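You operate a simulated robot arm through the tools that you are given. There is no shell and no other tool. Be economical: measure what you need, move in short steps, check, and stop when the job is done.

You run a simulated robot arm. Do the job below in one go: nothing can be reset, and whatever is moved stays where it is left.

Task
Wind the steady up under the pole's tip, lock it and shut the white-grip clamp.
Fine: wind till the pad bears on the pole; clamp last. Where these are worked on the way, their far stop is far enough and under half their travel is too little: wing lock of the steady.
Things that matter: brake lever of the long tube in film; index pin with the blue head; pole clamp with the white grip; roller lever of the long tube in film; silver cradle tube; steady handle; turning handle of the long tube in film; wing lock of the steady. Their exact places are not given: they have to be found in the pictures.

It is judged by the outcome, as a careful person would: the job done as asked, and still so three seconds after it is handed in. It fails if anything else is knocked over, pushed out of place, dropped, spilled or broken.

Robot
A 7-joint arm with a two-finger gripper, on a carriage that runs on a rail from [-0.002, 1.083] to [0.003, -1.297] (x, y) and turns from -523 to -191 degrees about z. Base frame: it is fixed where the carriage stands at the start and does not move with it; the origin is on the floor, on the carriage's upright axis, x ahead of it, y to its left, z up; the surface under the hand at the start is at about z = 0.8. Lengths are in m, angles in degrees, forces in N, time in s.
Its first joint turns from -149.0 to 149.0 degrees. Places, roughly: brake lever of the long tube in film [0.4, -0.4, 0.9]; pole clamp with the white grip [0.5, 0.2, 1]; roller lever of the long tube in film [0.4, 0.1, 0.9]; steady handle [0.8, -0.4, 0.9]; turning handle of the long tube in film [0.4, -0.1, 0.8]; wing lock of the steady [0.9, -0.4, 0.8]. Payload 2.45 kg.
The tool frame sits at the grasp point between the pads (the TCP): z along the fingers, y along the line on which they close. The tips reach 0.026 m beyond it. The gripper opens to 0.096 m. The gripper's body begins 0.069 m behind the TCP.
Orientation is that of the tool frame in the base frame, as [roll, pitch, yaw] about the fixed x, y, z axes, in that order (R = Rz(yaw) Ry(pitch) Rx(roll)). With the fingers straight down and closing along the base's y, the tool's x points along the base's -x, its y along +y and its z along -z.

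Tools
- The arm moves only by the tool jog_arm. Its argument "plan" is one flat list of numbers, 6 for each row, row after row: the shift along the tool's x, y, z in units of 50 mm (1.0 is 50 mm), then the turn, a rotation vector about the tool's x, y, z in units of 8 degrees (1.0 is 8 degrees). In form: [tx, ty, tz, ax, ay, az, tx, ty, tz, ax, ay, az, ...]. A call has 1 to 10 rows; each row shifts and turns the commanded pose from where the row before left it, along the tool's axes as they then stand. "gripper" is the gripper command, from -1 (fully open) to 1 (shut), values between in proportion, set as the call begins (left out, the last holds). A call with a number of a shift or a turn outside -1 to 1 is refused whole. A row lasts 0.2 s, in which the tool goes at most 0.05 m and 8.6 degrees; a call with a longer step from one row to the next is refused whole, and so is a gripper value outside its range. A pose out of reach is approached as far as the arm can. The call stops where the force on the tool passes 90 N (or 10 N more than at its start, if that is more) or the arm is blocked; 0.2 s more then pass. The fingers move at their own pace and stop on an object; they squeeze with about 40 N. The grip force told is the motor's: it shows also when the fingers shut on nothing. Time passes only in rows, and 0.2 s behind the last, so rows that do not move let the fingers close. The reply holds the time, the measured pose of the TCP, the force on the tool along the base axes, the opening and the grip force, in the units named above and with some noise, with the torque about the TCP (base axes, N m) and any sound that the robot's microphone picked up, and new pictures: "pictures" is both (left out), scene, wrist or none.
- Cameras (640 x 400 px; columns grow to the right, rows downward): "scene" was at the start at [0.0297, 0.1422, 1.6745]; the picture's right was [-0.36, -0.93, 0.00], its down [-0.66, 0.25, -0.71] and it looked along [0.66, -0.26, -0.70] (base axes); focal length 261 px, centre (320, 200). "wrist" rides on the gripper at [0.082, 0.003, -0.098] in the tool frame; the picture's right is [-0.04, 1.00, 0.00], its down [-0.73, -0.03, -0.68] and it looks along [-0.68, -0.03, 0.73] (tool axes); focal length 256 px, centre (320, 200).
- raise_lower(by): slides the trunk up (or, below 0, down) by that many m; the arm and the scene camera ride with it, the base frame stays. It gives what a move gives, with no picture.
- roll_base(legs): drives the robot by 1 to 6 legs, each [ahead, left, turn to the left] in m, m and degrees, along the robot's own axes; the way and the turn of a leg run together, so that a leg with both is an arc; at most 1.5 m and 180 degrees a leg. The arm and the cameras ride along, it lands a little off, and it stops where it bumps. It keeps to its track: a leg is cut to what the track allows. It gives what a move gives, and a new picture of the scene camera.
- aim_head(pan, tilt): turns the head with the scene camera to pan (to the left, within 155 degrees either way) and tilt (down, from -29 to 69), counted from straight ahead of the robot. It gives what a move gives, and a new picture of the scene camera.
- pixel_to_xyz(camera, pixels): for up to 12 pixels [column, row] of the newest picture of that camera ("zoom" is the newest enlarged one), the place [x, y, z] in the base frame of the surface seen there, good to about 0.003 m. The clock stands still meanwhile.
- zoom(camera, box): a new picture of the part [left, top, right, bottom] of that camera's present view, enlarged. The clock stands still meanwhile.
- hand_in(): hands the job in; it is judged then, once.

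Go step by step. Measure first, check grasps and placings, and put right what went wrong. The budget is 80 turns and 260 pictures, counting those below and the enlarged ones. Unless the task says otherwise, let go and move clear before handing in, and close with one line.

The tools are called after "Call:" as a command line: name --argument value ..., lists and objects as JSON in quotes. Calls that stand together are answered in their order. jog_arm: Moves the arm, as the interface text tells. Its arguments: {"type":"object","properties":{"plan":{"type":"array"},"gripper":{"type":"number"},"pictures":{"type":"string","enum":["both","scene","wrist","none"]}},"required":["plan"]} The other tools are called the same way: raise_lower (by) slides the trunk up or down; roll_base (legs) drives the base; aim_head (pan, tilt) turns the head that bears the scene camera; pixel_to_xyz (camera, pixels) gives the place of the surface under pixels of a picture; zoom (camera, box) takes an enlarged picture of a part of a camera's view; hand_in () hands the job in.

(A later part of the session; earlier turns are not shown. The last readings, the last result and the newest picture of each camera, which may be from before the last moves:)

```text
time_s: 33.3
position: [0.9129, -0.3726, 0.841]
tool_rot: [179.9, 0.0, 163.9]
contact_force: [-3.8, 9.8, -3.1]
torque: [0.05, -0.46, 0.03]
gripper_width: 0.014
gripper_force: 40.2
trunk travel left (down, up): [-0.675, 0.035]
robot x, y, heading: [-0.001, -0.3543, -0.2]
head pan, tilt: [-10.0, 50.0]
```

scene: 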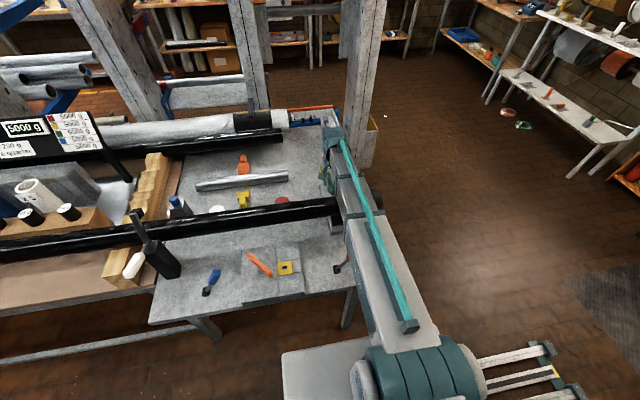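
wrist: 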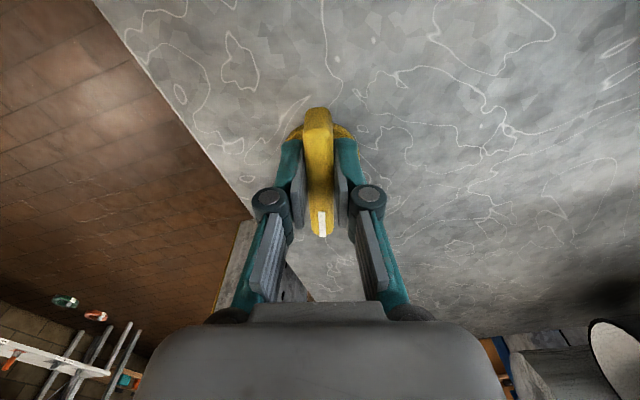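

The wing turns freely clockwise. I'll carry on toward its far stop.

Call:
jog_arm --plan '[0, 0, 0, 0, 0, 1, 0, 0, 0, 0, 0, 1, 0, 0, 0, 0, 0, 1, 0, 0, 0, 0, 0, 1]' --pictures "wrist"

Call:
jog_arm --plan '[0, 0, 0, 0, 0, 1, 0, 0, 0, 0, 0, 1, 0, 0, 0, 0, 0, 1]' --pictures "wrist"

```text
time_s: 34.3
position: [0.9152, -0.3698, 0.8405]
tool_rot: [179.7, -0.2, 131.9]
contact_force: [12.0, 29.4, -1.0]
torque: [-0.13, -1.06, 0.23]
gripper_width: 0.0139
gripper_force: 40.1
trunk travel left (down, up): [-0.675, 0.035]
robot x, y, heading: [0.0006, -0.3565, 0.1]
head pan, tilt: [-10.0, 50.0]
```

wrist: 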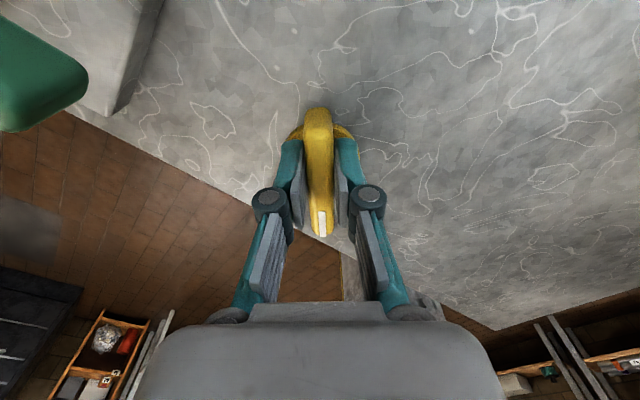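

```text
time_s: 35.1
position: [0.9177, -0.3681, 0.8406]
tool_rot: [179.3, -0.3, 108.0]
contact_force: [32.6, 37.2, 10.0]
torque: [0.27, -0.98, 0.29]
gripper_width: 0.0137
gripper_force: 40.5
trunk travel left (down, up): [-0.675, 0.035]
robot x, y, heading: [0.0013, -0.3536, -0.4]
head pan, tilt: [-10.0, 50.0]
```

wrist: 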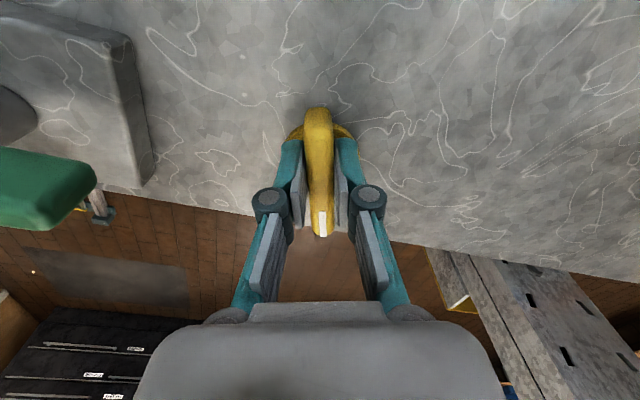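

The wing has turned about 72°, but a side load of around 50 N is building because my grip is off its axis. I'll shift the pose to ease that and continue.

Call:
jog_arm --plan '[0.09, 0.11, 0, 0, 0, 0, 0, 0, 0, 0, 0, 0.8, 0, 0, 0, 0, 0, 0.8]' --pictures "wrist"

```text
time_s: 35.9
position: [0.9208, -0.3676, 0.84]
tool_rot: [179.6, -0.2, 94.9]
contact_force: [27.8, 18.9, 12.3]
torque: [1.41, -0.58, 0.11]
gripper_width: 0.0142
gripper_force: 40.6
trunk travel left (down, up): [-0.675, 0.035]
robot x, y, heading: [-0.0008, -0.3559, -0.2]
head pan, tilt: [-10.0, 50.0]
```

wrist: 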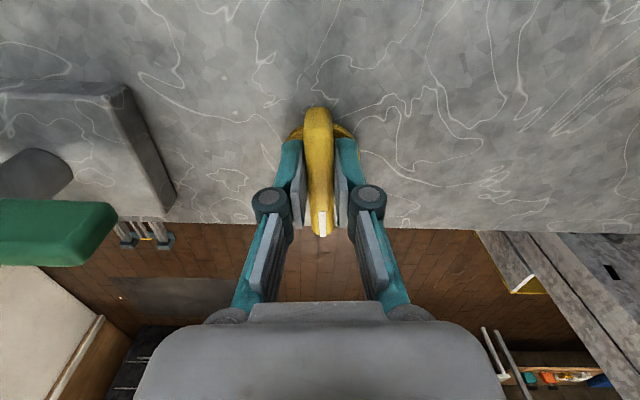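

Call:
jog_arm --plan '[0.05, 0.08, 0, 0, 0, 0, 0, 0, 0, 0, 0, 0.8, 0, 0, 0, 0, 0, 0.8]' --pictures "wrist"

```text
time_s: 36.7
position: [0.9206, -0.3684, 0.8406]
tool_rot: [-180.0, 0.1, 82.4]
contact_force: [11.5, 2.8, 7.4]
torque: [-0.34, -0.33, 1.37]
gripper_width: 0.0168
gripper_force: 42.2
trunk travel left (down, up): [-0.675, 0.035]
robot x, y, heading: [0.0031, -0.3535, -0.4]
head pan, tilt: [-10.0, 50.0]
```

wrist: 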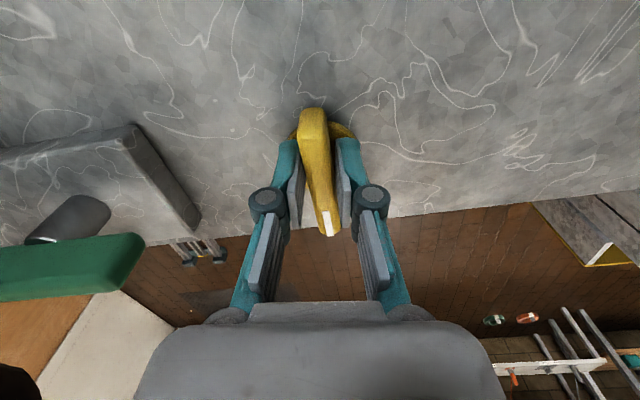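

The wing hit its stop at 90°. I'll release it, lift, square up and return over the handle.

Call:
jog_arm --plan '[0, 0, 0, 0, 0, -0.9, 0, 0, 0, 0, 0, 0]' --pictures "none"

Call:
jog_arm --plan '[0, 0, 0, 0, 0, 0, 0, 0, 0, 0, 0, 0, 0, 0, 0, 0, 0, 0, 0, 0, -0.9, 0, 0, 0, 0, 0, -0.9, 0, 0, 0, 0, 0, -0.6, 0, 0, -1, 0, 0, 0, 0, 0, -1, 0, 0, 0, 0, 0, -1, 0, 0, 0, 0, 0, -1]' --gripper -0.5 --pictures "wrist"

Call:
jog_arm --plan '[0, 0, 0, 0, 0, -1, 0, 0, 0, 0, 0, -1, 0, 0, 0, 0, 0, -1, 0, 0, 0, 0, 0, -1, 0, 0, 0, 0, 0, -1, 0, 0, 0, 0, 0, -1, 0, 0, 0, 0, 0, -1, 0, 0, 0, 0, 0, 0]' --pictures "wrist"

```text
time_s: 37.3
position: [0.921, -0.3691, 0.8402]
tool_rot: [180.0, -0.1, 89.5]
contact_force: [9.8, -5.6, 4.7]
torque: [-0.83, -0.24, 0.43]
gripper_width: 0.0139
gripper_force: 40.2
trunk travel left (down, up): [-0.675, 0.035]
robot x, y, heading: [0.0025, -0.3558, -0.5]
head pan, tilt: [-10.0, 50.0]
```

```text
time_s: 39.3
position: [0.9206, -0.3645, 0.9596]
tool_rot: [-180.0, -0.1, 121.6]
contact_force: [-0.5, 0.5, -0.2]
torque: [-0.02, 0.02, -0.02]
gripper_width: 0.072
gripper_force: 0.1
trunk travel left (down, up): [-0.675, 0.035]
robot x, y, heading: [-0.0025, -0.3532, -0.2]
head pan, tilt: [-10.0, 50.0]
```

wrist: 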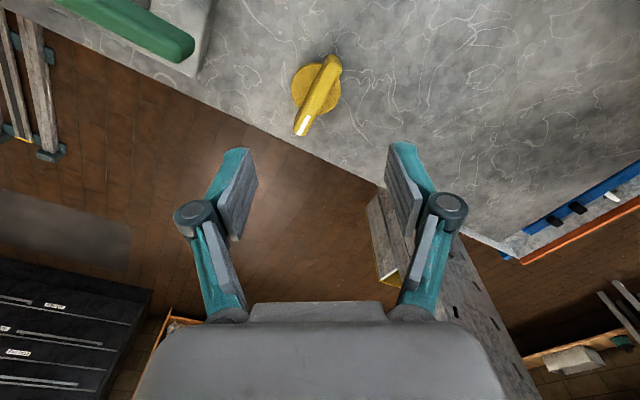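

```text
time_s: 41.1
position: [0.9222, -0.3675, 0.961]
tool_rot: [179.9, 0.0, 177.6]
contact_force: [-0.7, -0.2, -0.1]
torque: [-0.03, 0.02, 0.01]
gripper_width: 0.0722
gripper_force: 0.1
trunk travel left (down, up): [-0.675, 0.035]
robot x, y, heading: [0.0016, -0.3553, -0.3]
head pan, tilt: [-10.0, 50.0]
```

wrist: 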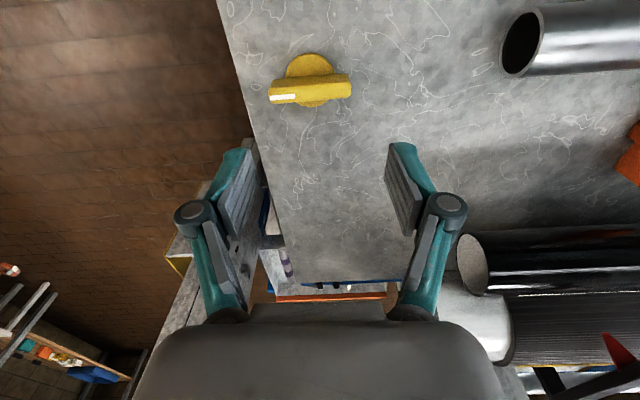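

The wing now points to -y, at its far stop. I'll go back over the handle bar and grip it at TCP z≈0.889.

Call:
jog_arm --plan '[0, 0, 0, 0, 0, -0.3, 0.8, -0.17, 0, 0, 0, 0, 0.8, 0, 0, 0, 0, 0, 0.8, 0, 0, 0, 0, 0, 0.7, 0, 0, 0, 0, 0, 0, 0, 0.7, 0, 0, 0, 0, 0, 0.74, 0, 0, 0, 0, 0, 0, 0, 0, 0]' --pictures "none"

Call:
jog_arm --plan '[0, 0, 0, 0, 0, 0, 0, 0, 0, 0, 0, 0, 0, 0, 0, 0, 0, 0]' --gripper 1 --pictures "wrist"

```text
time_s: 42.9
position: [0.7655, -0.3748, 0.8905]
tool_rot: [179.9, -0.1, -179.9]
contact_force: [-0.3, -0.7, 0.6]
torque: [-0.03, -0.01, 0.02]
gripper_width: 0.0719
gripper_force: 0.1
trunk travel left (down, up): [-0.675, 0.035]
robot x, y, heading: [-0.002, -0.3535, -0.2]
head pan, tilt: [-10.0, 50.0]
```

```text
time_s: 43.7
position: [0.7665, -0.375, 0.8901]
tool_rot: [-179.9, 0.0, 179.9]
contact_force: [-1.2, -5.5, -1.5]
torque: [-0.17, 0.05, -0.06]
gripper_width: 0.0141
gripper_force: 40.3
trunk travel left (down, up): [-0.675, 0.035]
robot x, y, heading: [-0.0008, -0.3542, -0.3]
head pan, tilt: [-10.0, 50.0]
```

wrist: 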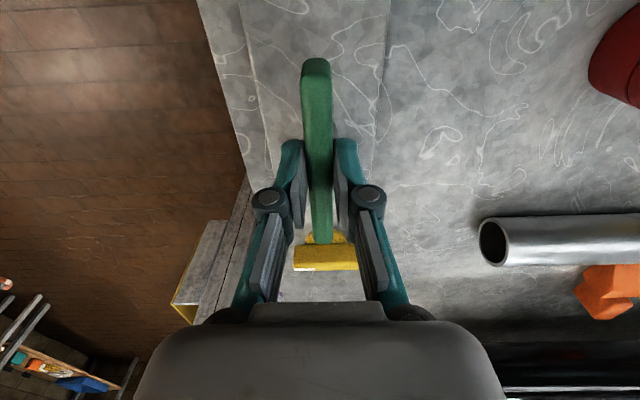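

Bar gripped at 0.0141 m. I'll try a small clockwise turn.

Call:
jog_arm --plan '[0, 0, 0, 0, 0, 0.8, 0, 0, 0, 0, 0, 0.8]' --pictures "wrist"

```text
time_s: 44.3
position: [0.7651, -0.3741, 0.8902]
tool_rot: [180.0, 0.1, 167.1]
contact_force: [-3.4, -2.2, -1.0]
torque: [-0.17, -0.44, 0.0]
gripper_width: 0.0139
gripper_force: 40.6
trunk travel left (down, up): [-0.675, 0.035]
robot x, y, heading: [0.0011, -0.3572, -0.1]
head pan, tilt: [-10.0, 50.0]
```

wrist: 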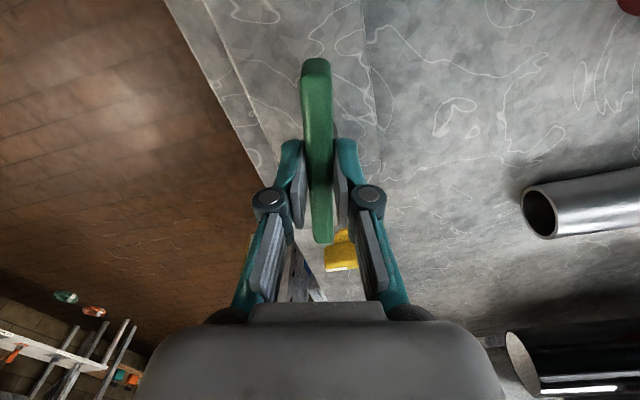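

It turns freely now. I'll go on clockwise and check the pad height against 0.857.

Call:
jog_arm --plan '[0, 0, 0, 0, 0, 1, 0, 0, 0, 0, 0, 1, 0, 0, 0, 0, 0, 1, 0, 0, 0, 0, 0, 1, 0, 0, 0, 0, 0, 1, 0, 0, 0, 0, 0, 1]' --pictures "both"

Call:
zoom --camera "scene" --box '[280, 170, 380, 270]'

Call:
pixel_to_xyz --camera "zoom" --pixels '[[345, 185], [345, 190], [345, 197], [345, 205], [345, 212], [345, 218], [345, 225]]'

```text
time_s: 45.7
position: [0.7682, -0.3714, 0.8896]
tool_rot: [179.8, -0.2, 119.1]
contact_force: [14.8, 23.0, 16.2]
torque: [-0.11, -0.75, 0.16]
gripper_width: 0.0138
gripper_force: 40.6
trunk travel left (down, up): [-0.675, 0.035]
robot x, y, heading: [-0.0004, -0.3575, -0.1]
head pan, tilt: [-10.0, 50.0]
```

scene: 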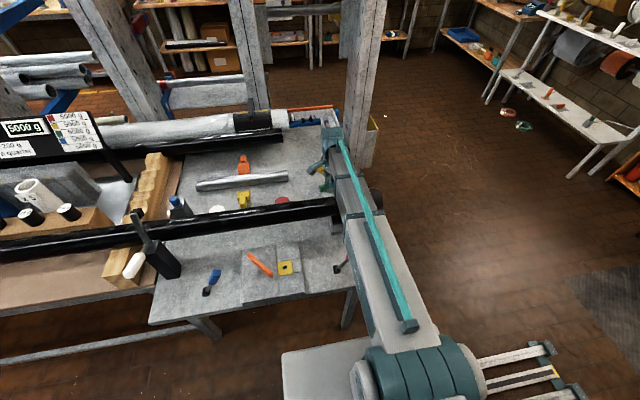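
wrist: 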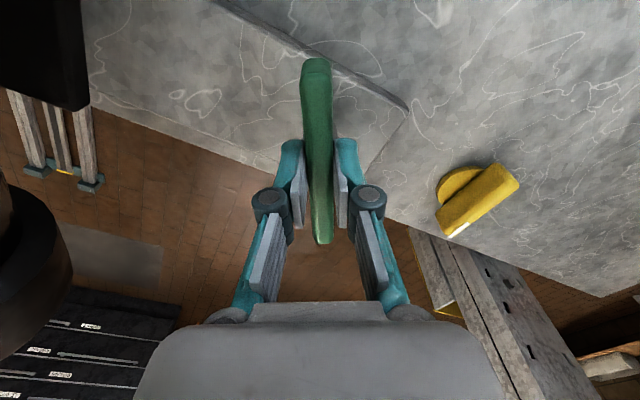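

```text
4.00 times, centred on (330, 220) of scene
```

zoom: 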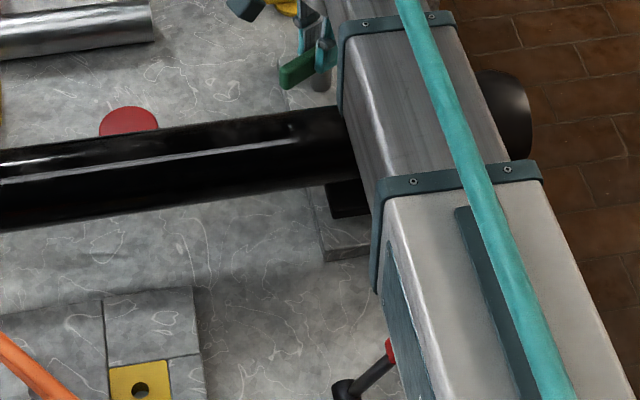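

```text
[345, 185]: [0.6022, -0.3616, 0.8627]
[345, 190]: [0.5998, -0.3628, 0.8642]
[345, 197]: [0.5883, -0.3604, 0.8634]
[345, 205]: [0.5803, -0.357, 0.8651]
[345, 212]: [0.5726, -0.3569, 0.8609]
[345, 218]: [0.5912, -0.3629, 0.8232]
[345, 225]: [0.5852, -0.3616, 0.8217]
```

The pad rose from 0.857 to 0.864, so clockwise is up. I'll continue, easing the side load and watching the torque.

Call:
jog_arm --plan '[0.05, 0.07, 0, 0, 0, 0.5, 0, 0, 0, 0, 0, 0.8, 0, 0, 0, 0, 0, 0.8, 0, 0, 0, 0, 0, 0.8]' --pictures "wrist"

Call:
jog_arm --plan '[0.01, 0.05, 0, 0, 0, 0.6, 0, 0, 0, 0, 0, 0.8]' --pictures "wrist"

```text
time_s: 46.7
position: [0.7703, -0.3697, 0.8898]
tool_rot: [179.6, 0.0, 95.8]
contact_force: [26.0, 9.0, 29.3]
torque: [0.76, -0.59, 0.16]
gripper_width: 0.0138
gripper_force: 40.5
trunk travel left (down, up): [-0.675, 0.035]
robot x, y, heading: [-0.0003, -0.3595, -0.5]
head pan, tilt: [-10.0, 50.0]
```

wrist: 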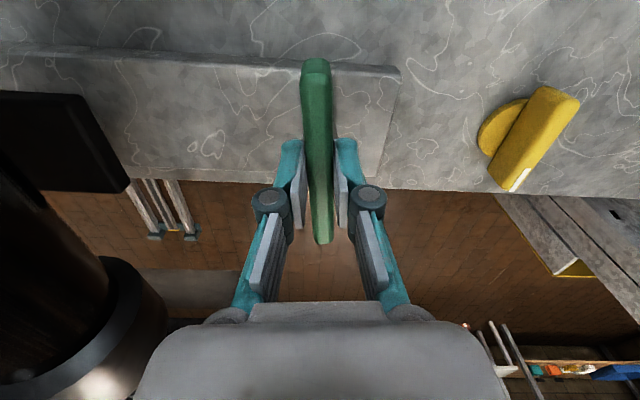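

```text
time_s: 47.3
position: [0.7712, -0.3701, 0.8894]
tool_rot: [179.8, 0.0, 84.7]
contact_force: [20.3, 5.8, 28.5]
torque: [-0.43, -0.49, 0.14]
gripper_width: 0.014
gripper_force: 40.1
trunk travel left (down, up): [-0.675, 0.035]
robot x, y, heading: [0.0048, -0.3577, -0.1]
head pan, tilt: [-10.0, 50.0]
```

wrist: 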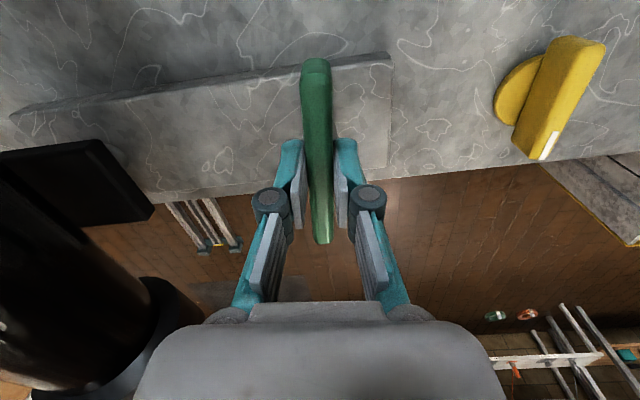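

Call:
zoom --camera "wrist" --box '[0, 100, 200, 260]'

Call:
zoom --camera "scene" --box '[280, 170, 380, 270]'

Call:
pixel_to_xyz --camera "zoom" --pixels '[[345, 185], [345, 190], [345, 197], [345, 205], [345, 212], [345, 100], [345, 170], [345, 180]]'

Call:
pixel_to_xyz --camera "wrist" --pixels '[[60, 160], [100, 160], [110, 200], [50, 200], [80, 240], [40, 250], [90, 225]]'

```text
2.50 times, centred on (100, 180) of wrist
```

zoom: 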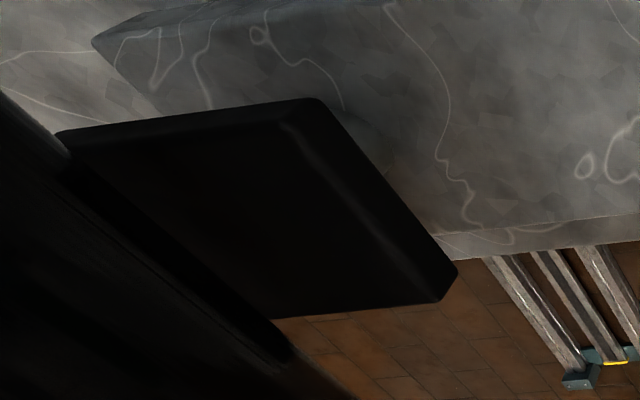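

```text
4.00 times, centred on (330, 220) of scene
```

zoom: 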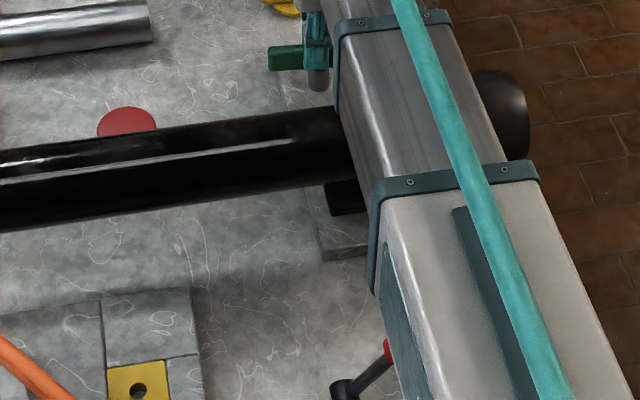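

```text
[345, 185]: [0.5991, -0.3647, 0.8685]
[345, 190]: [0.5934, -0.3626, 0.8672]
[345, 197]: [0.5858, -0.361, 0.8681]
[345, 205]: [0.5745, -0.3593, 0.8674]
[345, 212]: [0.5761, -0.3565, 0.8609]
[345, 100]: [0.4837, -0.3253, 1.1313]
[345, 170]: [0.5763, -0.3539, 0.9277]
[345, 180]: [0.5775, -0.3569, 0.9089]
```

```text
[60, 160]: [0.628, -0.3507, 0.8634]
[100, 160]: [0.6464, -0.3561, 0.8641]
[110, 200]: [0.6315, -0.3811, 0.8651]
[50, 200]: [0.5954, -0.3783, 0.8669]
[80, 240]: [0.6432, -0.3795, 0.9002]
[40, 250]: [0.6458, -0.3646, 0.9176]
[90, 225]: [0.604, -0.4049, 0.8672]
```

The pad top is at 0.867 and the pole's underside looks to be near 0.875. I'll go on clockwise in short steps and watch the z torque for contact.

Call:
jog_arm --plan '[0.02, 0.06, -0.06, 0, 0, 0.5, 0, 0, 0, 0, 0, 0.8, 0, 0, 0, 0, 0, 0.8]' --pictures "wrist"

Call:
jog_arm --plan '[0, 0.02, 0, 0, 0, 0.8, 0, 0, 0, 0, 0, 0.8]' --pictures "wrist"

```text
time_s: 48.1
position: [0.7732, -0.3703, 0.8891]
tool_rot: [-179.7, 0.0, 67.9]
contact_force: [-0.8, -3.3, -17.8]
torque: [0.78, -0.37, 0.04]
gripper_width: 0.0139
gripper_force: 40.3
trunk travel left (down, up): [-0.675, 0.035]
robot x, y, heading: [-0.0009, -0.3566, -0.2]
head pan, tilt: [-10.0, 50.0]
```

wrist: 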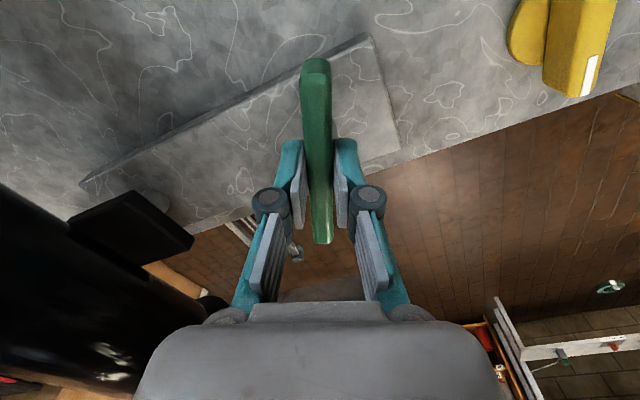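

```text
time_s: 48.7
position: [0.7741, -0.3711, 0.8897]
tool_rot: [-179.8, 0.1, 55.1]
contact_force: [-8.5, -7.1, -30.1]
torque: [-0.14, 0.15, 0.04]
gripper_width: 0.014
gripper_force: 40.7
trunk travel left (down, up): [-0.675, 0.035]
robot x, y, heading: [0.0022, -0.352, -0.2]
head pan, tilt: [-10.0, 50.0]
```

wrist: 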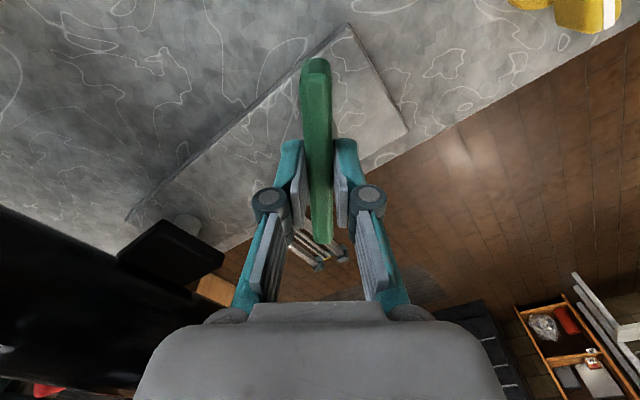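

Call:
jog_arm --plan '[0, -0.02, 0.05, 0, 0, 0.7, 0, 0, 0, 0, 0, 0.8]' --pictures "none"

Call:
jog_arm --plan '[0, -0.02, 0, 0, 0, 0.8, 0, 0, 0, 0, 0, 0.8]' --pictures "wrist"

Call:
pixel_to_xyz --camera "wrist" --pixels '[[190, 260], [180, 250], [200, 270], [170, 245], [130, 290]]'

Call:
zoom --camera "wrist" --box '[100, 180, 300, 320]'

```text
time_s: 49.3
position: [0.7752, -0.3714, 0.8895]
tool_rot: [179.9, 0.0, 42.9]
contact_force: [0.4, -15.7, -3.2]
torque: [-1.09, 0.84, 0.08]
gripper_width: 0.0139
gripper_force: 40.6
trunk travel left (down, up): [-0.675, 0.035]
robot x, y, heading: [0.002, -0.3568, -0.2]
head pan, tilt: [-10.0, 50.0]
```

```text
time_s: 49.9
position: [0.7746, -0.3714, 0.8902]
tool_rot: [179.6, -0.1, 30.1]
contact_force: [13.8, -26.4, 7.5]
torque: [-0.9, 0.29, 0.18]
gripper_width: 0.0139
gripper_force: 40.4
trunk travel left (down, up): [-0.675, 0.035]
robot x, y, heading: [0.0014, -0.3553, -0.3]
head pan, tilt: [-10.0, 50.0]
```

wrist: 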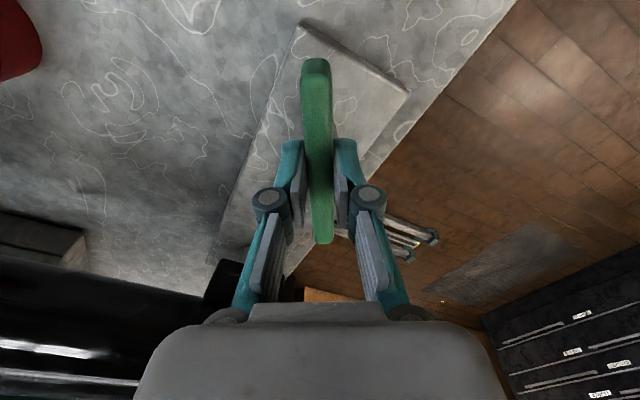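

```text
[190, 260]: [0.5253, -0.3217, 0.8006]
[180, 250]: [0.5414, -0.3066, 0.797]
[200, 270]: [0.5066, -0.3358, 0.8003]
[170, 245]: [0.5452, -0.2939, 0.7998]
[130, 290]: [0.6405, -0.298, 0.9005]
```

```text
2.86 times, centred on (200, 250) of wrist
```

zoom: 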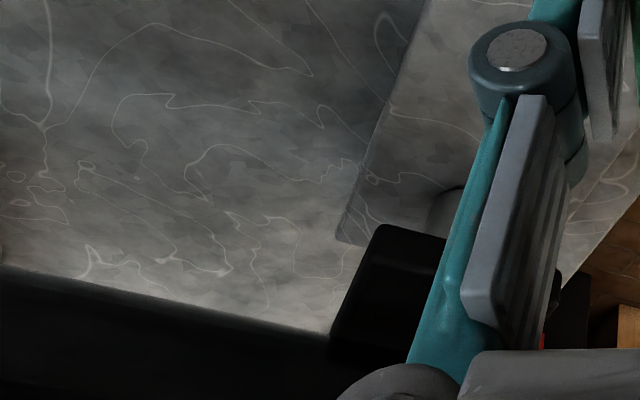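

Call:
jog_arm --plan '[0, 0.08, 0, 0, 0, 0.6, 0, 0, 0, 0, 0, 0.7]' --pictures "none"

Call:
jog_arm --plan '[0, 0.02, 0, 0, 0, 0.6, 0, 0, 0, 0, 0, 0.6]' --pictures "both"

Call:
zoom --camera "scene" --box '[300, 185, 360, 235]'

Call:
pixel_to_xyz --camera "scene" --pixels '[[334, 213], [334, 216], [334, 218], [334, 220], [334, 222], [334, 209]]'

```text
time_s: 50.5
position: [0.7757, -0.3744, 0.891]
tool_rot: [179.9, -0.2, 19.9]
contact_force: [10.8, -18.7, 12.1]
torque: [-0.5, -0.49, 0.12]
gripper_width: 0.014
gripper_force: 39.9
trunk travel left (down, up): [-0.675, 0.035]
robot x, y, heading: [0.0013, -0.3524, -0.2]
head pan, tilt: [-10.0, 50.0]
```

```text
time_s: 51.1
position: [0.7756, -0.375, 0.8902]
tool_rot: [-180.0, 0.0, 10.3]
contact_force: [13.7, -16.4, 13.3]
torque: [-0.45, -0.46, 0.1]
gripper_width: 0.0141
gripper_force: 40.7
trunk travel left (down, up): [-0.675, 0.035]
robot x, y, heading: [-0.0017, -0.3568, -0.2]
head pan, tilt: [-10.0, 50.0]
```

scene: 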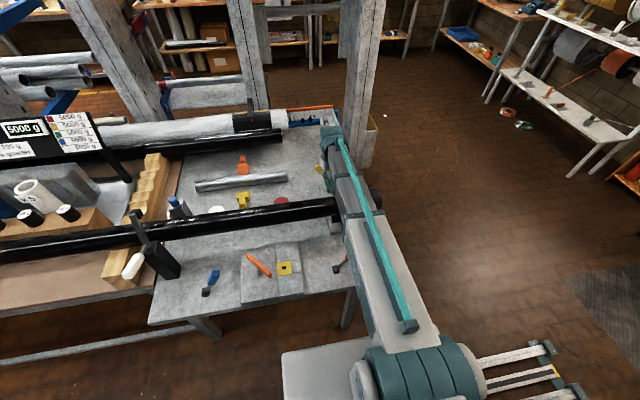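
wrist: 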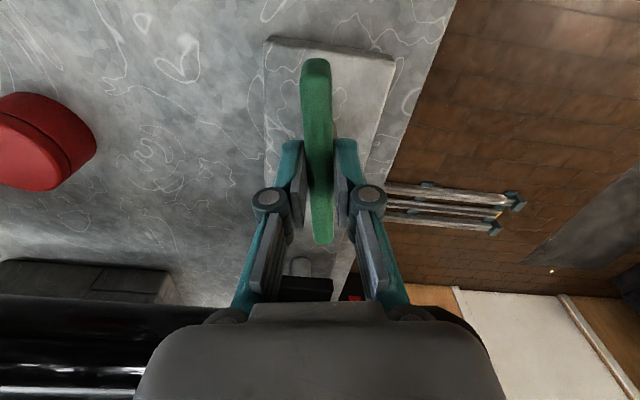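

```text
8.00 times, centred on (330, 210) of scene
```

zoom: 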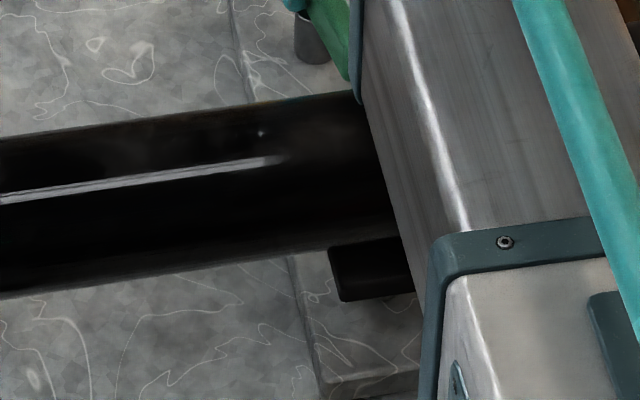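

```text
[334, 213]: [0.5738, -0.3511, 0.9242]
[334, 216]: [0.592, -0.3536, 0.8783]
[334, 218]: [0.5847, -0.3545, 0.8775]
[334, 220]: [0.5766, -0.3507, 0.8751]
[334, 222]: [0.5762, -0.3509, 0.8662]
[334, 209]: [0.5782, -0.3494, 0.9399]
```

The pad top is at about 0.877 and the pole's underside is estimated near 0.883, so some 40–50° remain. I'll continue with small steps.

Call:
jog_arm --plan '[0.04, 0.05, 0.02, 0, 0, 0.6, 0, 0, 0, 0, 0, 0.7]' --pictures "none"

Call:
jog_arm --plan '[0.02, 0.02, 0, 0, 0, 0.6, 0, 0, 0, 0, 0, 0.6]' --pictures "none"

Call:
jog_arm --plan '[0, 0, 0, 0, 0, 0.6, 0, 0, 0, 0, 0, 0.4]' --pictures "wrist"

```text
time_s: 51.7
position: [0.7761, -0.3746, 0.89]
tool_rot: [-179.8, 0.0, 5.8]
contact_force: [1.5, -5.9, 19.9]
torque: [-0.11, -0.39, 0.05]
gripper_width: 0.0139
gripper_force: 40.7
out of reach, approached as far as the arm can: row 2
trunk travel left (down, up): [-0.675, 0.035]
robot x, y, heading: [-0.0003, -0.3551, -0.4]
head pan, tilt: [-10.0, 50.0]
```

```text
time_s: 52.3
position: [0.7763, -0.3749, 0.8895]
tool_rot: [-179.7, 0.1, 5.9]
contact_force: [-2.4, -0.6, 20.8]
torque: [-0.06, 0.68, 0.02]
gripper_width: 0.014
gripper_force: 40.8
out of reach, approached as far as the arm can: row 1, 2
trunk travel left (down, up): [-0.675, 0.035]
robot x, y, heading: [0.0016, -0.3578, -0.1]
head pan, tilt: [-10.0, 50.0]
```

```text
time_s: 52.9
position: [0.7763, -0.3757, 0.8896]
tool_rot: [-179.8, 0.0, 6.0]
contact_force: [-5.3, 3.3, 20.0]
torque: [0.0, 1.16, 0.01]
gripper_width: 0.0138
gripper_force: 40.3
out of reach, approached as far as the arm can: row 1, 2
trunk travel left (down, up): [-0.675, 0.035]
robot x, y, heading: [0.001, -0.3533, -0.4]
head pan, tilt: [-10.0, 50.0]
```

wrist: 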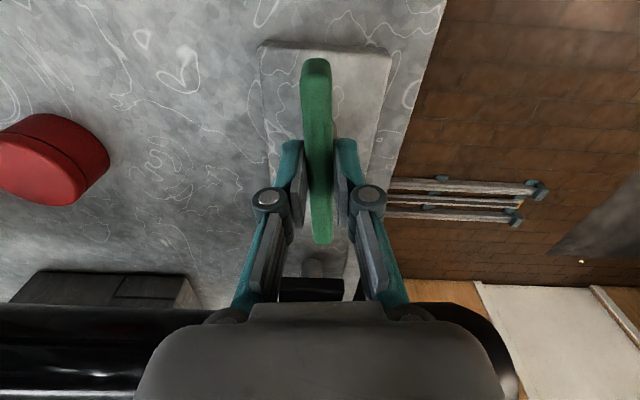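

The wrist has reached its limit at yaw≈6. The two ends of the swing put the post axis at about (0.7714, -0.375). I'll open, lift, turn back 180° and regrip centred on that axis.

Call:
jog_arm --plan '[0, 0, 0, 0, 0, 0, 0, 0, 0, 0, 0, 0, 0, 0, -0.8, 0, 0, 0, 0, 0, -0.6, 0, 0, 0, 0, 0, 0, 0, 0, -1, 0, 0, 0, 0, 0, -1, 0, 0, 0, 0, 0, -1, 0, 0, 0, 0, 0, -1, 0, 0, 0, 0, 0, -1, 0, 0, 0, 0, 0, -1]' --gripper -0.5 --pictures "none"

Call:
jog_arm --plan '[0, 0, 0, 0, 0, -1, 0, 0, 0, 0, 0, -1, 0, 0, 0, 0, 0, -1, 0, 0, 0, 0, 0, -1, 0, 0, 0, 0, 0, -1, 0, 0, 0, 0, 0, -1, 0, 0, 0, 0, 0, -1, 0, 0, 0, 0, 0, -1, 0, 0, 0, 0, 0, -1, 0, 0, 0, 0, 0, -1]' --pictures "none"

Call:
jog_arm --plan '[0, 0, 0, 0, 0, -1, 0, 0, 0, 0, 0, -1, 0, 0, 0, 0, 0, -1, 0, 0, 0, 0, 0, -1, 0, 0, 0, 0, 0, 0]' --pictures "wrist"

```text
time_s: 55.1
position: [0.7795, -0.3754, 0.9578]
tool_rot: [-179.9, -0.3, 54.0]
contact_force: [-0.6, 0.9, 0.2]
torque: [0.01, 0.01, 0.02]
gripper_width: 0.0719
gripper_force: 0.0
trunk travel left (down, up): [-0.675, 0.035]
robot x, y, heading: [0.0004, -0.3522, -0.6]
head pan, tilt: [-10.0, 50.0]
```

```text
time_s: 57.3
position: [0.7792, -0.3764, 0.9584]
tool_rot: [180.0, -0.1, 133.9]
contact_force: [1.4, -0.4, 0.2]
torque: [0.01, -0.01, 0.02]
gripper_width: 0.0722
gripper_force: 0.2
trunk travel left (down, up): [-0.675, 0.035]
robot x, y, heading: [0.0007, -0.3565, -0.5]
head pan, tilt: [-10.0, 50.0]
```

```text
time_s: 58.5
position: [0.7792, -0.3754, 0.9583]
tool_rot: [179.8, 0.0, 166.0]
contact_force: [0.7, 0.1, 0.3]
torque: [-0.03, -0.01, -0.03]
gripper_width: 0.0718
gripper_force: 0.0
trunk travel left (down, up): [-0.675, 0.035]
robot x, y, heading: [0.0027, -0.3529, -0.4]
head pan, tilt: [-10.0, 50.0]
```

wrist: 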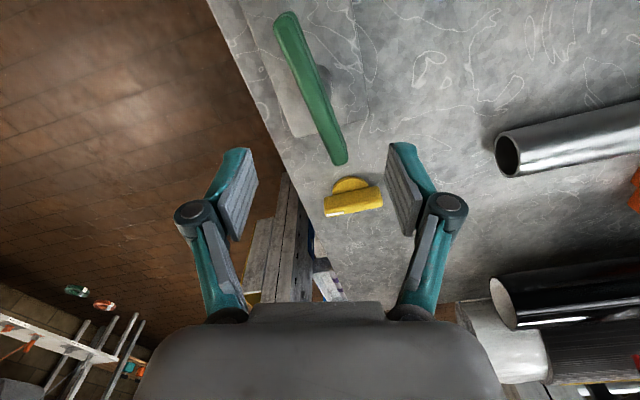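

Call:
jog_arm --plan '[0, 0, 0, 0, 0, -1, 0, 0, 0, 0, 0, -1, 0, 0, 0, 0, 0, -0.5, 0.156, 0.02, 0, 0, 0, 0, 0, 0, 0.7, 0, 0, 0, 0, 0, 0.66, 0, 0, 0, 0, 0, 0, 0, 0, 0]' --pictures "none"

Call:
jog_arm --plan '[0, 0, 0, 0, 0, 0, 0, 0, 0, 0, 0, 0, 0, 0, 0, 0, 0, 0]' --gripper 1 --pictures "wrist"

```text
time_s: 60.1
position: [0.7704, -0.3752, 0.89]
tool_rot: [179.7, 0.0, -174.2]
contact_force: [-1.1, 0.4, -0.1]
torque: [-0.01, -0.03, -0.01]
gripper_width: 0.072
gripper_force: 0.1
trunk travel left (down, up): [-0.675, 0.035]
robot x, y, heading: [0.0009, -0.3545, -0.2]
head pan, tilt: [-10.0, 50.0]
```

```text
time_s: 60.9
position: [0.7713, -0.3759, 0.891]
tool_rot: [179.7, 0.0, -174.2]
contact_force: [0.3, -0.8, -1.1]
torque: [-0.01, -0.09, 0.0]
gripper_width: 0.0139
gripper_force: 40.1
trunk travel left (down, up): [-0.675, 0.035]
robot x, y, heading: [0.0019, -0.3535, 0.1]
head pan, tilt: [-10.0, 50.0]
```

wrist: 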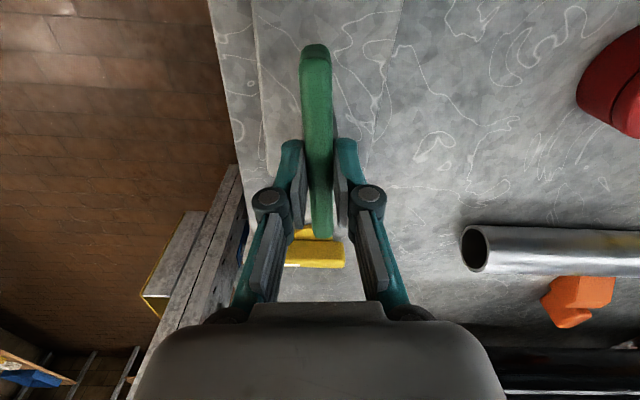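

Regripped cleanly with almost no side load. I'll continue clockwise in short steps and watch the z torque.

Call:
jog_arm --plan '[0, 0, 0, 0, 0, 0.8, 0, 0, 0, 0, 0, 0.8]' --pictures "none"

Call:
jog_arm --plan '[0, 0, 0, 0, 0, 0.7, 0, 0, 0, 0, 0, 0.5]' --pictures "none"

Call:
jog_arm --plan '[0, 0, 0, 0, 0, 0.5, 0, 0, 0, 0, 0, 0.5]' --pictures "wrist"

Call:
zoom --camera "scene" --box '[300, 185, 360, 235]'

Call:
pixel_to_xyz --camera "zoom" --pixels '[[360, 245], [360, 255], [360, 265], [360, 275], [360, 285], [360, 290], [360, 225], [360, 215]]'

```text
time_s: 61.5
position: [0.7711, -0.3752, 0.89]
tool_rot: [179.8, 0.0, 173.0]
contact_force: [-2.5, -2.2, -4.2]
torque: [-0.18, -1.12, 0.04]
gripper_width: 0.0137
gripper_force: 40.4
trunk travel left (down, up): [-0.675, 0.035]
robot x, y, heading: [-0.0004, -0.3581, 0.1]
head pan, tilt: [-10.0, 50.0]
```

```text
time_s: 62.1
position: [0.7699, -0.3767, 0.8907]
tool_rot: [179.9, -0.1, 163.4]
contact_force: [-7.3, -1.8, -7.8]
torque: [-0.32, -0.89, 0.03]
gripper_width: 0.0139
gripper_force: 40.4
trunk travel left (down, up): [-0.675, 0.035]
robot x, y, heading: [0.0008, -0.3556, -0.2]
head pan, tilt: [-10.0, 50.0]
```

```text
time_s: 62.7
position: [0.7712, -0.3756, 0.8897]
tool_rot: [179.8, -0.2, 155.6]
contact_force: [-6.4, 1.0, -8.0]
torque: [-0.16, -0.14, 0.03]
gripper_width: 0.0138
gripper_force: 39.9
trunk travel left (down, up): [-0.675, 0.035]
robot x, y, heading: [-0.0026, -0.3526, -0.4]
head pan, tilt: [-10.0, 50.0]
```

wrist: 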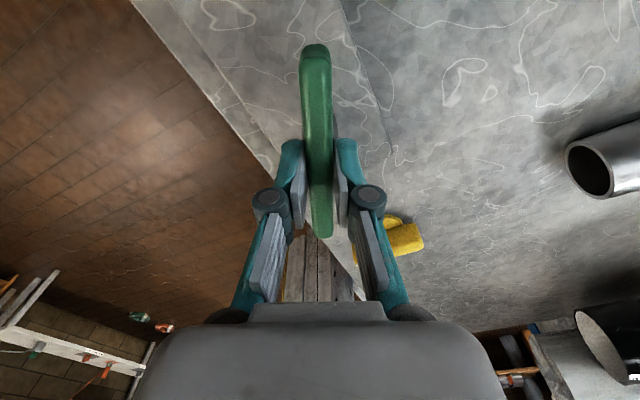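

```text
8.00 times, centred on (330, 210) of scene
```

zoom: 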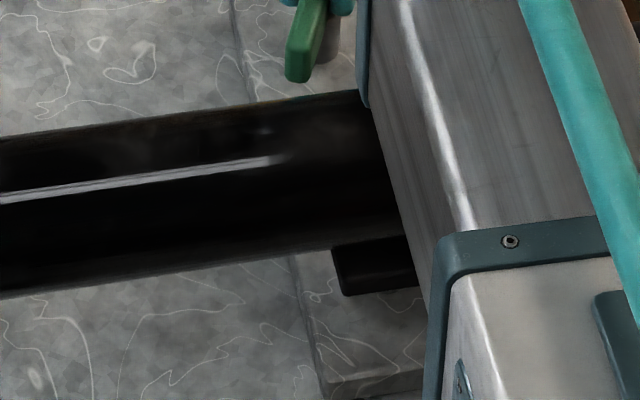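

```text
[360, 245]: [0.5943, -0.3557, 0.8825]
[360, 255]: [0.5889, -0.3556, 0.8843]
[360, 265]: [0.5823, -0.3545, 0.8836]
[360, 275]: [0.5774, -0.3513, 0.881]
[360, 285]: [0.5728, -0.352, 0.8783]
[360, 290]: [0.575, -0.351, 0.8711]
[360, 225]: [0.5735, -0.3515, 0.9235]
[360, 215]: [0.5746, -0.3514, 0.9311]
```

The pad is at 0.8835 and there's still no resistance. I'll continue in 8° steps.

Call:
jog_arm --plan '[0, 0, 0, 0, 0, 0.5, 0, 0, 0, 0, 0, 0.5]' --pictures "none"

Call:
jog_arm --plan '[0, 0, 0, 0, 0, 0.5, 0, 0, 0, 0, 0, 0.5]' --pictures "none"

Call:
jog_arm --plan '[0, 0, 0, 0, 0, 0.5, 0, 0, 0, 0, 0, 0.5]' --pictures "wrist"

Call:
zoom --camera "scene" --box '[300, 185, 360, 235]'

Call:
pixel_to_xyz --camera "zoom" --pixels '[[360, 240], [360, 245], [360, 255], [360, 265], [360, 275], [360, 285], [360, 232], [360, 225], [360, 215]]'

```text
time_s: 63.3
position: [0.7713, -0.3758, 0.8903]
tool_rot: [179.8, -0.1, 147.4]
contact_force: [-4.0, 0.5, -3.5]
torque: [0.44, 0.76, 0.03]
gripper_width: 0.014
gripper_force: 40.1
trunk travel left (down, up): [-0.675, 0.035]
robot x, y, heading: [-0.0004, -0.359, -0.3]
head pan, tilt: [-10.0, 50.0]
```

```text
time_s: 63.9
position: [0.7715, -0.3759, 0.8904]
tool_rot: [179.9, -0.1, 139.4]
contact_force: [-2.4, 2.5, -2.8]
torque: [0.46, 0.47, 0.07]
gripper_width: 0.0138
gripper_force: 40.3
trunk travel left (down, up): [-0.675, 0.035]
robot x, y, heading: [0.001, -0.3535, -0.3]
head pan, tilt: [-10.0, 50.0]
```

```text
time_s: 64.5
position: [0.7708, -0.3757, 0.8881]
tool_rot: [180.0, -0.1, 131.4]
contact_force: [-6.0, 2.5, -5.2]
torque: [-0.3, -0.27, 0.06]
gripper_width: 0.0141
gripper_force: 40.7
trunk travel left (down, up): [-0.675, 0.035]
robot x, y, heading: [-0.0002, -0.3615, -0.1]
head pan, tilt: [-10.0, 50.0]
```

wrist: 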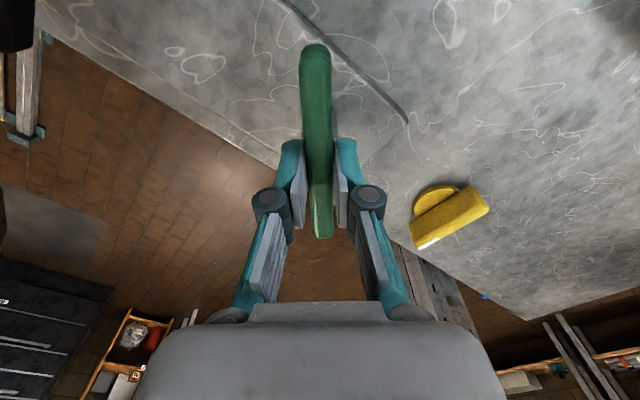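

```text
8.00 times, centred on (330, 210) of scene
```

zoom: 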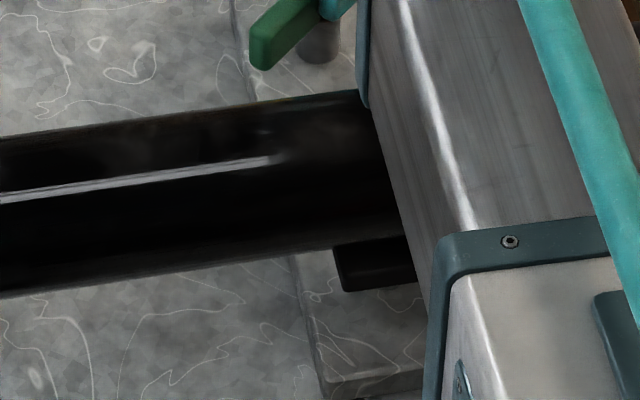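

```text
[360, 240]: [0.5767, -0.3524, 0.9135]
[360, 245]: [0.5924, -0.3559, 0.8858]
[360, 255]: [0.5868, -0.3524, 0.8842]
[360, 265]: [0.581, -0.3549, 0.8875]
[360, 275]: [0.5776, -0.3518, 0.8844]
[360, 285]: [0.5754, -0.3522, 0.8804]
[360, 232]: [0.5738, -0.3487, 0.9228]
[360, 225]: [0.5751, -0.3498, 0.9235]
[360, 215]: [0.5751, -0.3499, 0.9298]
```

Call:
jog_arm --plan '[0, 0, 0, 0, 0, 0.5, 0, 0, 0, 0, 0, 0.5]' --pictures "none"

Call:
jog_arm --plan '[0, 0, 0, 0, 0, 0.5, 0, 0, 0, 0, 0, 0.5]' --pictures "none"

Call:
jog_arm --plan '[0, 0, 0, 0, 0, 0.5, 0, 0, 0, 0, 0, 0.5]' --pictures "wrist"

Call:
zoom --camera "scene" --box '[300, 185, 360, 235]'

Call:
pixel_to_xyz --camera "zoom" --pixels '[[360, 240], [360, 245], [360, 255], [360, 265], [360, 275], [360, 285], [360, 232], [100, 190], [200, 150], [200, 250]]'

```text
time_s: 65.1
position: [0.7712, -0.3761, 0.8898]
tool_rot: [179.9, -0.1, 123.5]
contact_force: [-8.9, 2.7, -9.4]
torque: [-0.4, -0.15, 1.15]
gripper_width: 0.0141
gripper_force: 40.5
trunk travel left (down, up): [-0.675, 0.035]
robot x, y, heading: [0.0022, -0.3541, -0.4]
head pan, tilt: [-10.0, 50.0]
```

```text
time_s: 65.7
position: [0.7727, -0.3764, 0.8909]
tool_rot: [179.9, -0.1, 115.3]
contact_force: [-4.6, -5.1, -5.4]
torque: [0.17, 0.32, 1.42]
gripper_width: 0.0178
gripper_force: 42.4
trunk travel left (down, up): [-0.675, 0.035]
robot x, y, heading: [-0.0006, -0.3547, -0.2]
head pan, tilt: [-10.0, 50.0]
```

```text
time_s: 66.3
position: [0.7722, -0.376, 0.8902]
tool_rot: [180.0, -0.1, 107.4]
contact_force: [-4.4, -8.6, -1.2]
torque: [-0.42, -0.05, 1.73]
gripper_width: 0.0217
gripper_force: 45.3
trunk travel left (down, up): [-0.675, 0.035]
robot x, y, heading: [0.0007, -0.356, -0.2]
head pan, tilt: [-10.0, 50.0]
```

wrist: 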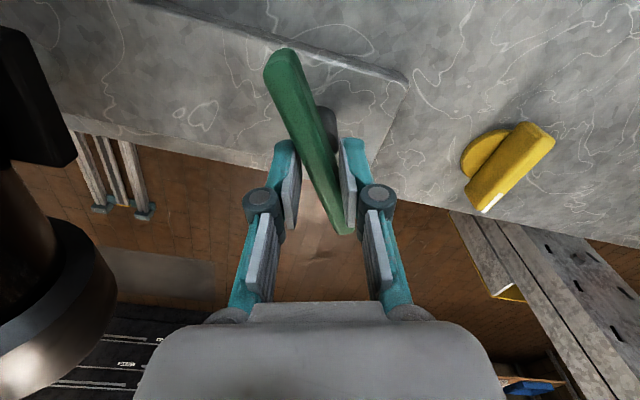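

```text
8.00 times, centred on (330, 210) of scene
```

zoom: 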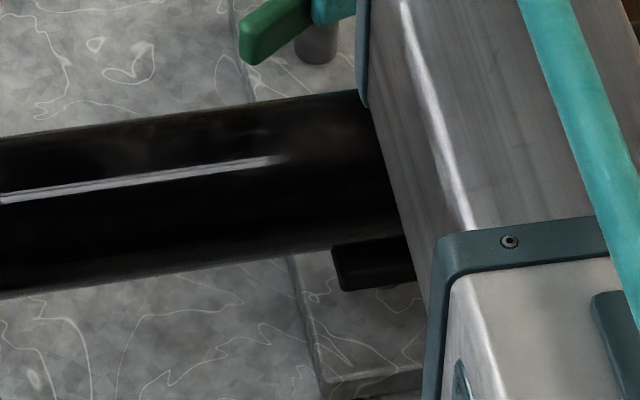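

```text
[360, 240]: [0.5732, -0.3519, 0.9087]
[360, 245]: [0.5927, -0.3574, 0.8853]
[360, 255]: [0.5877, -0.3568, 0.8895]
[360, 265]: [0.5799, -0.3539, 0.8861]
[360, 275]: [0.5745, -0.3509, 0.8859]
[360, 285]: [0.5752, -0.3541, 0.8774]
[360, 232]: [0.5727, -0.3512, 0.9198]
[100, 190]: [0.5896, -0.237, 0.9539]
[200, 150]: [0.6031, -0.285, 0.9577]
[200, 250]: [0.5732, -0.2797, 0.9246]
```

Resistance rose sharply at bar yaw≈124, with the pad at 0.887 against the pole's underside at about 0.885, so the pad bears on the pole. I'll ease the grip back to the bar's angle, release and lift.

Call:
jog_arm --plan '[0, 0, 0, 0, 0, -0.6, 0, 0, 0, 0, 0, -0.6, 0, 0, 0, 0, 0, 0]' --pictures "none"

Call:
jog_arm --plan '[0, 0, 0, 0, 0, 0, 0, 0, 0, 0, 0, 0, 0, 0, 0, 0, 0, 0, 0, 0, -0.8, 0, 0, 0, 0, 0, -0.6, 0, 0, 0, 0, 0, 0, 0, 0, 0]' --gripper -0.5 --pictures "both"

Call:
zoom --camera "scene" --box '[300, 185, 360, 235]'

Call:
pixel_to_xyz --camera "zoom" --pixels '[[360, 245], [360, 255], [360, 265], [360, 275]]'

```text
time_s: 67.1
position: [0.7701, -0.3755, 0.8898]
tool_rot: [179.9, -0.3, 117.1]
contact_force: [-5.5, -2.8, 0.4]
torque: [-0.03, 0.1, 0.9]
gripper_width: 0.0169
gripper_force: 42.5
trunk travel left (down, up): [-0.675, 0.035]
robot x, y, heading: [0.0016, -0.3528, -0.6]
head pan, tilt: [-10.0, 50.0]
```

```text
time_s: 68.5
position: [0.772, -0.3774, 0.9607]
tool_rot: [179.9, -0.1, 117.2]
contact_force: [-0.4, 0.9, -0.7]
torque: [0.0, 0.01, 0.0]
gripper_width: 0.072
gripper_force: 0.0
trunk travel left (down, up): [-0.675, 0.035]
robot x, y, heading: [-0.0024, -0.357, -0.4]
head pan, tilt: [-10.0, 50.0]
```

scene: 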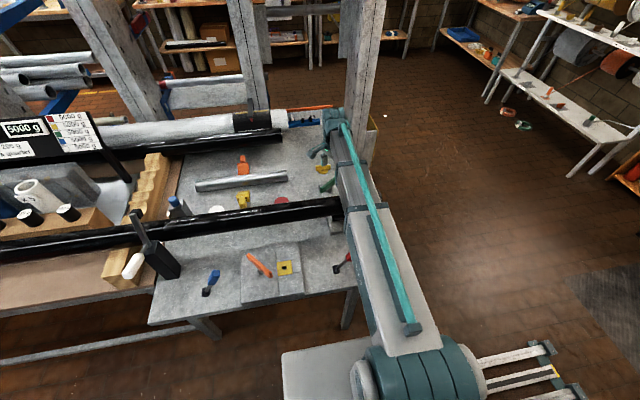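
wrist: 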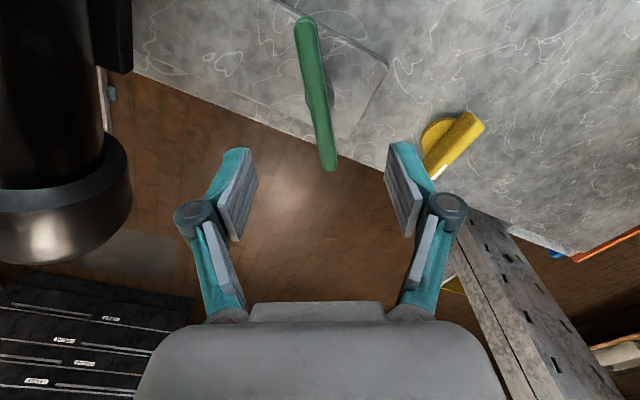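

```text
8.00 times, centred on (330, 210) of scene
```

zoom: 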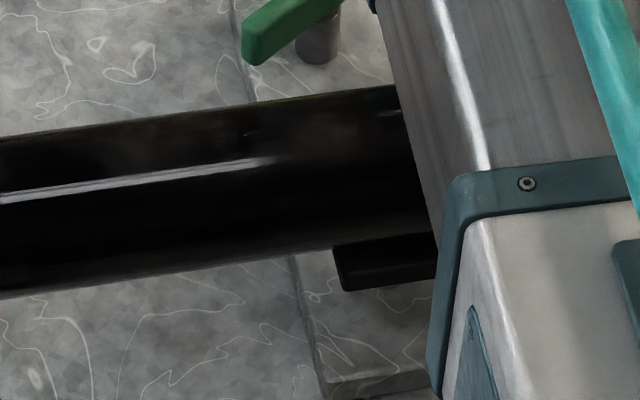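

```text
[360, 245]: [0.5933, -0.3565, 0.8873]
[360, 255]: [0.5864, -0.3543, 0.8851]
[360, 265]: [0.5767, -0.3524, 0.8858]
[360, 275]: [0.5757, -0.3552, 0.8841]
```

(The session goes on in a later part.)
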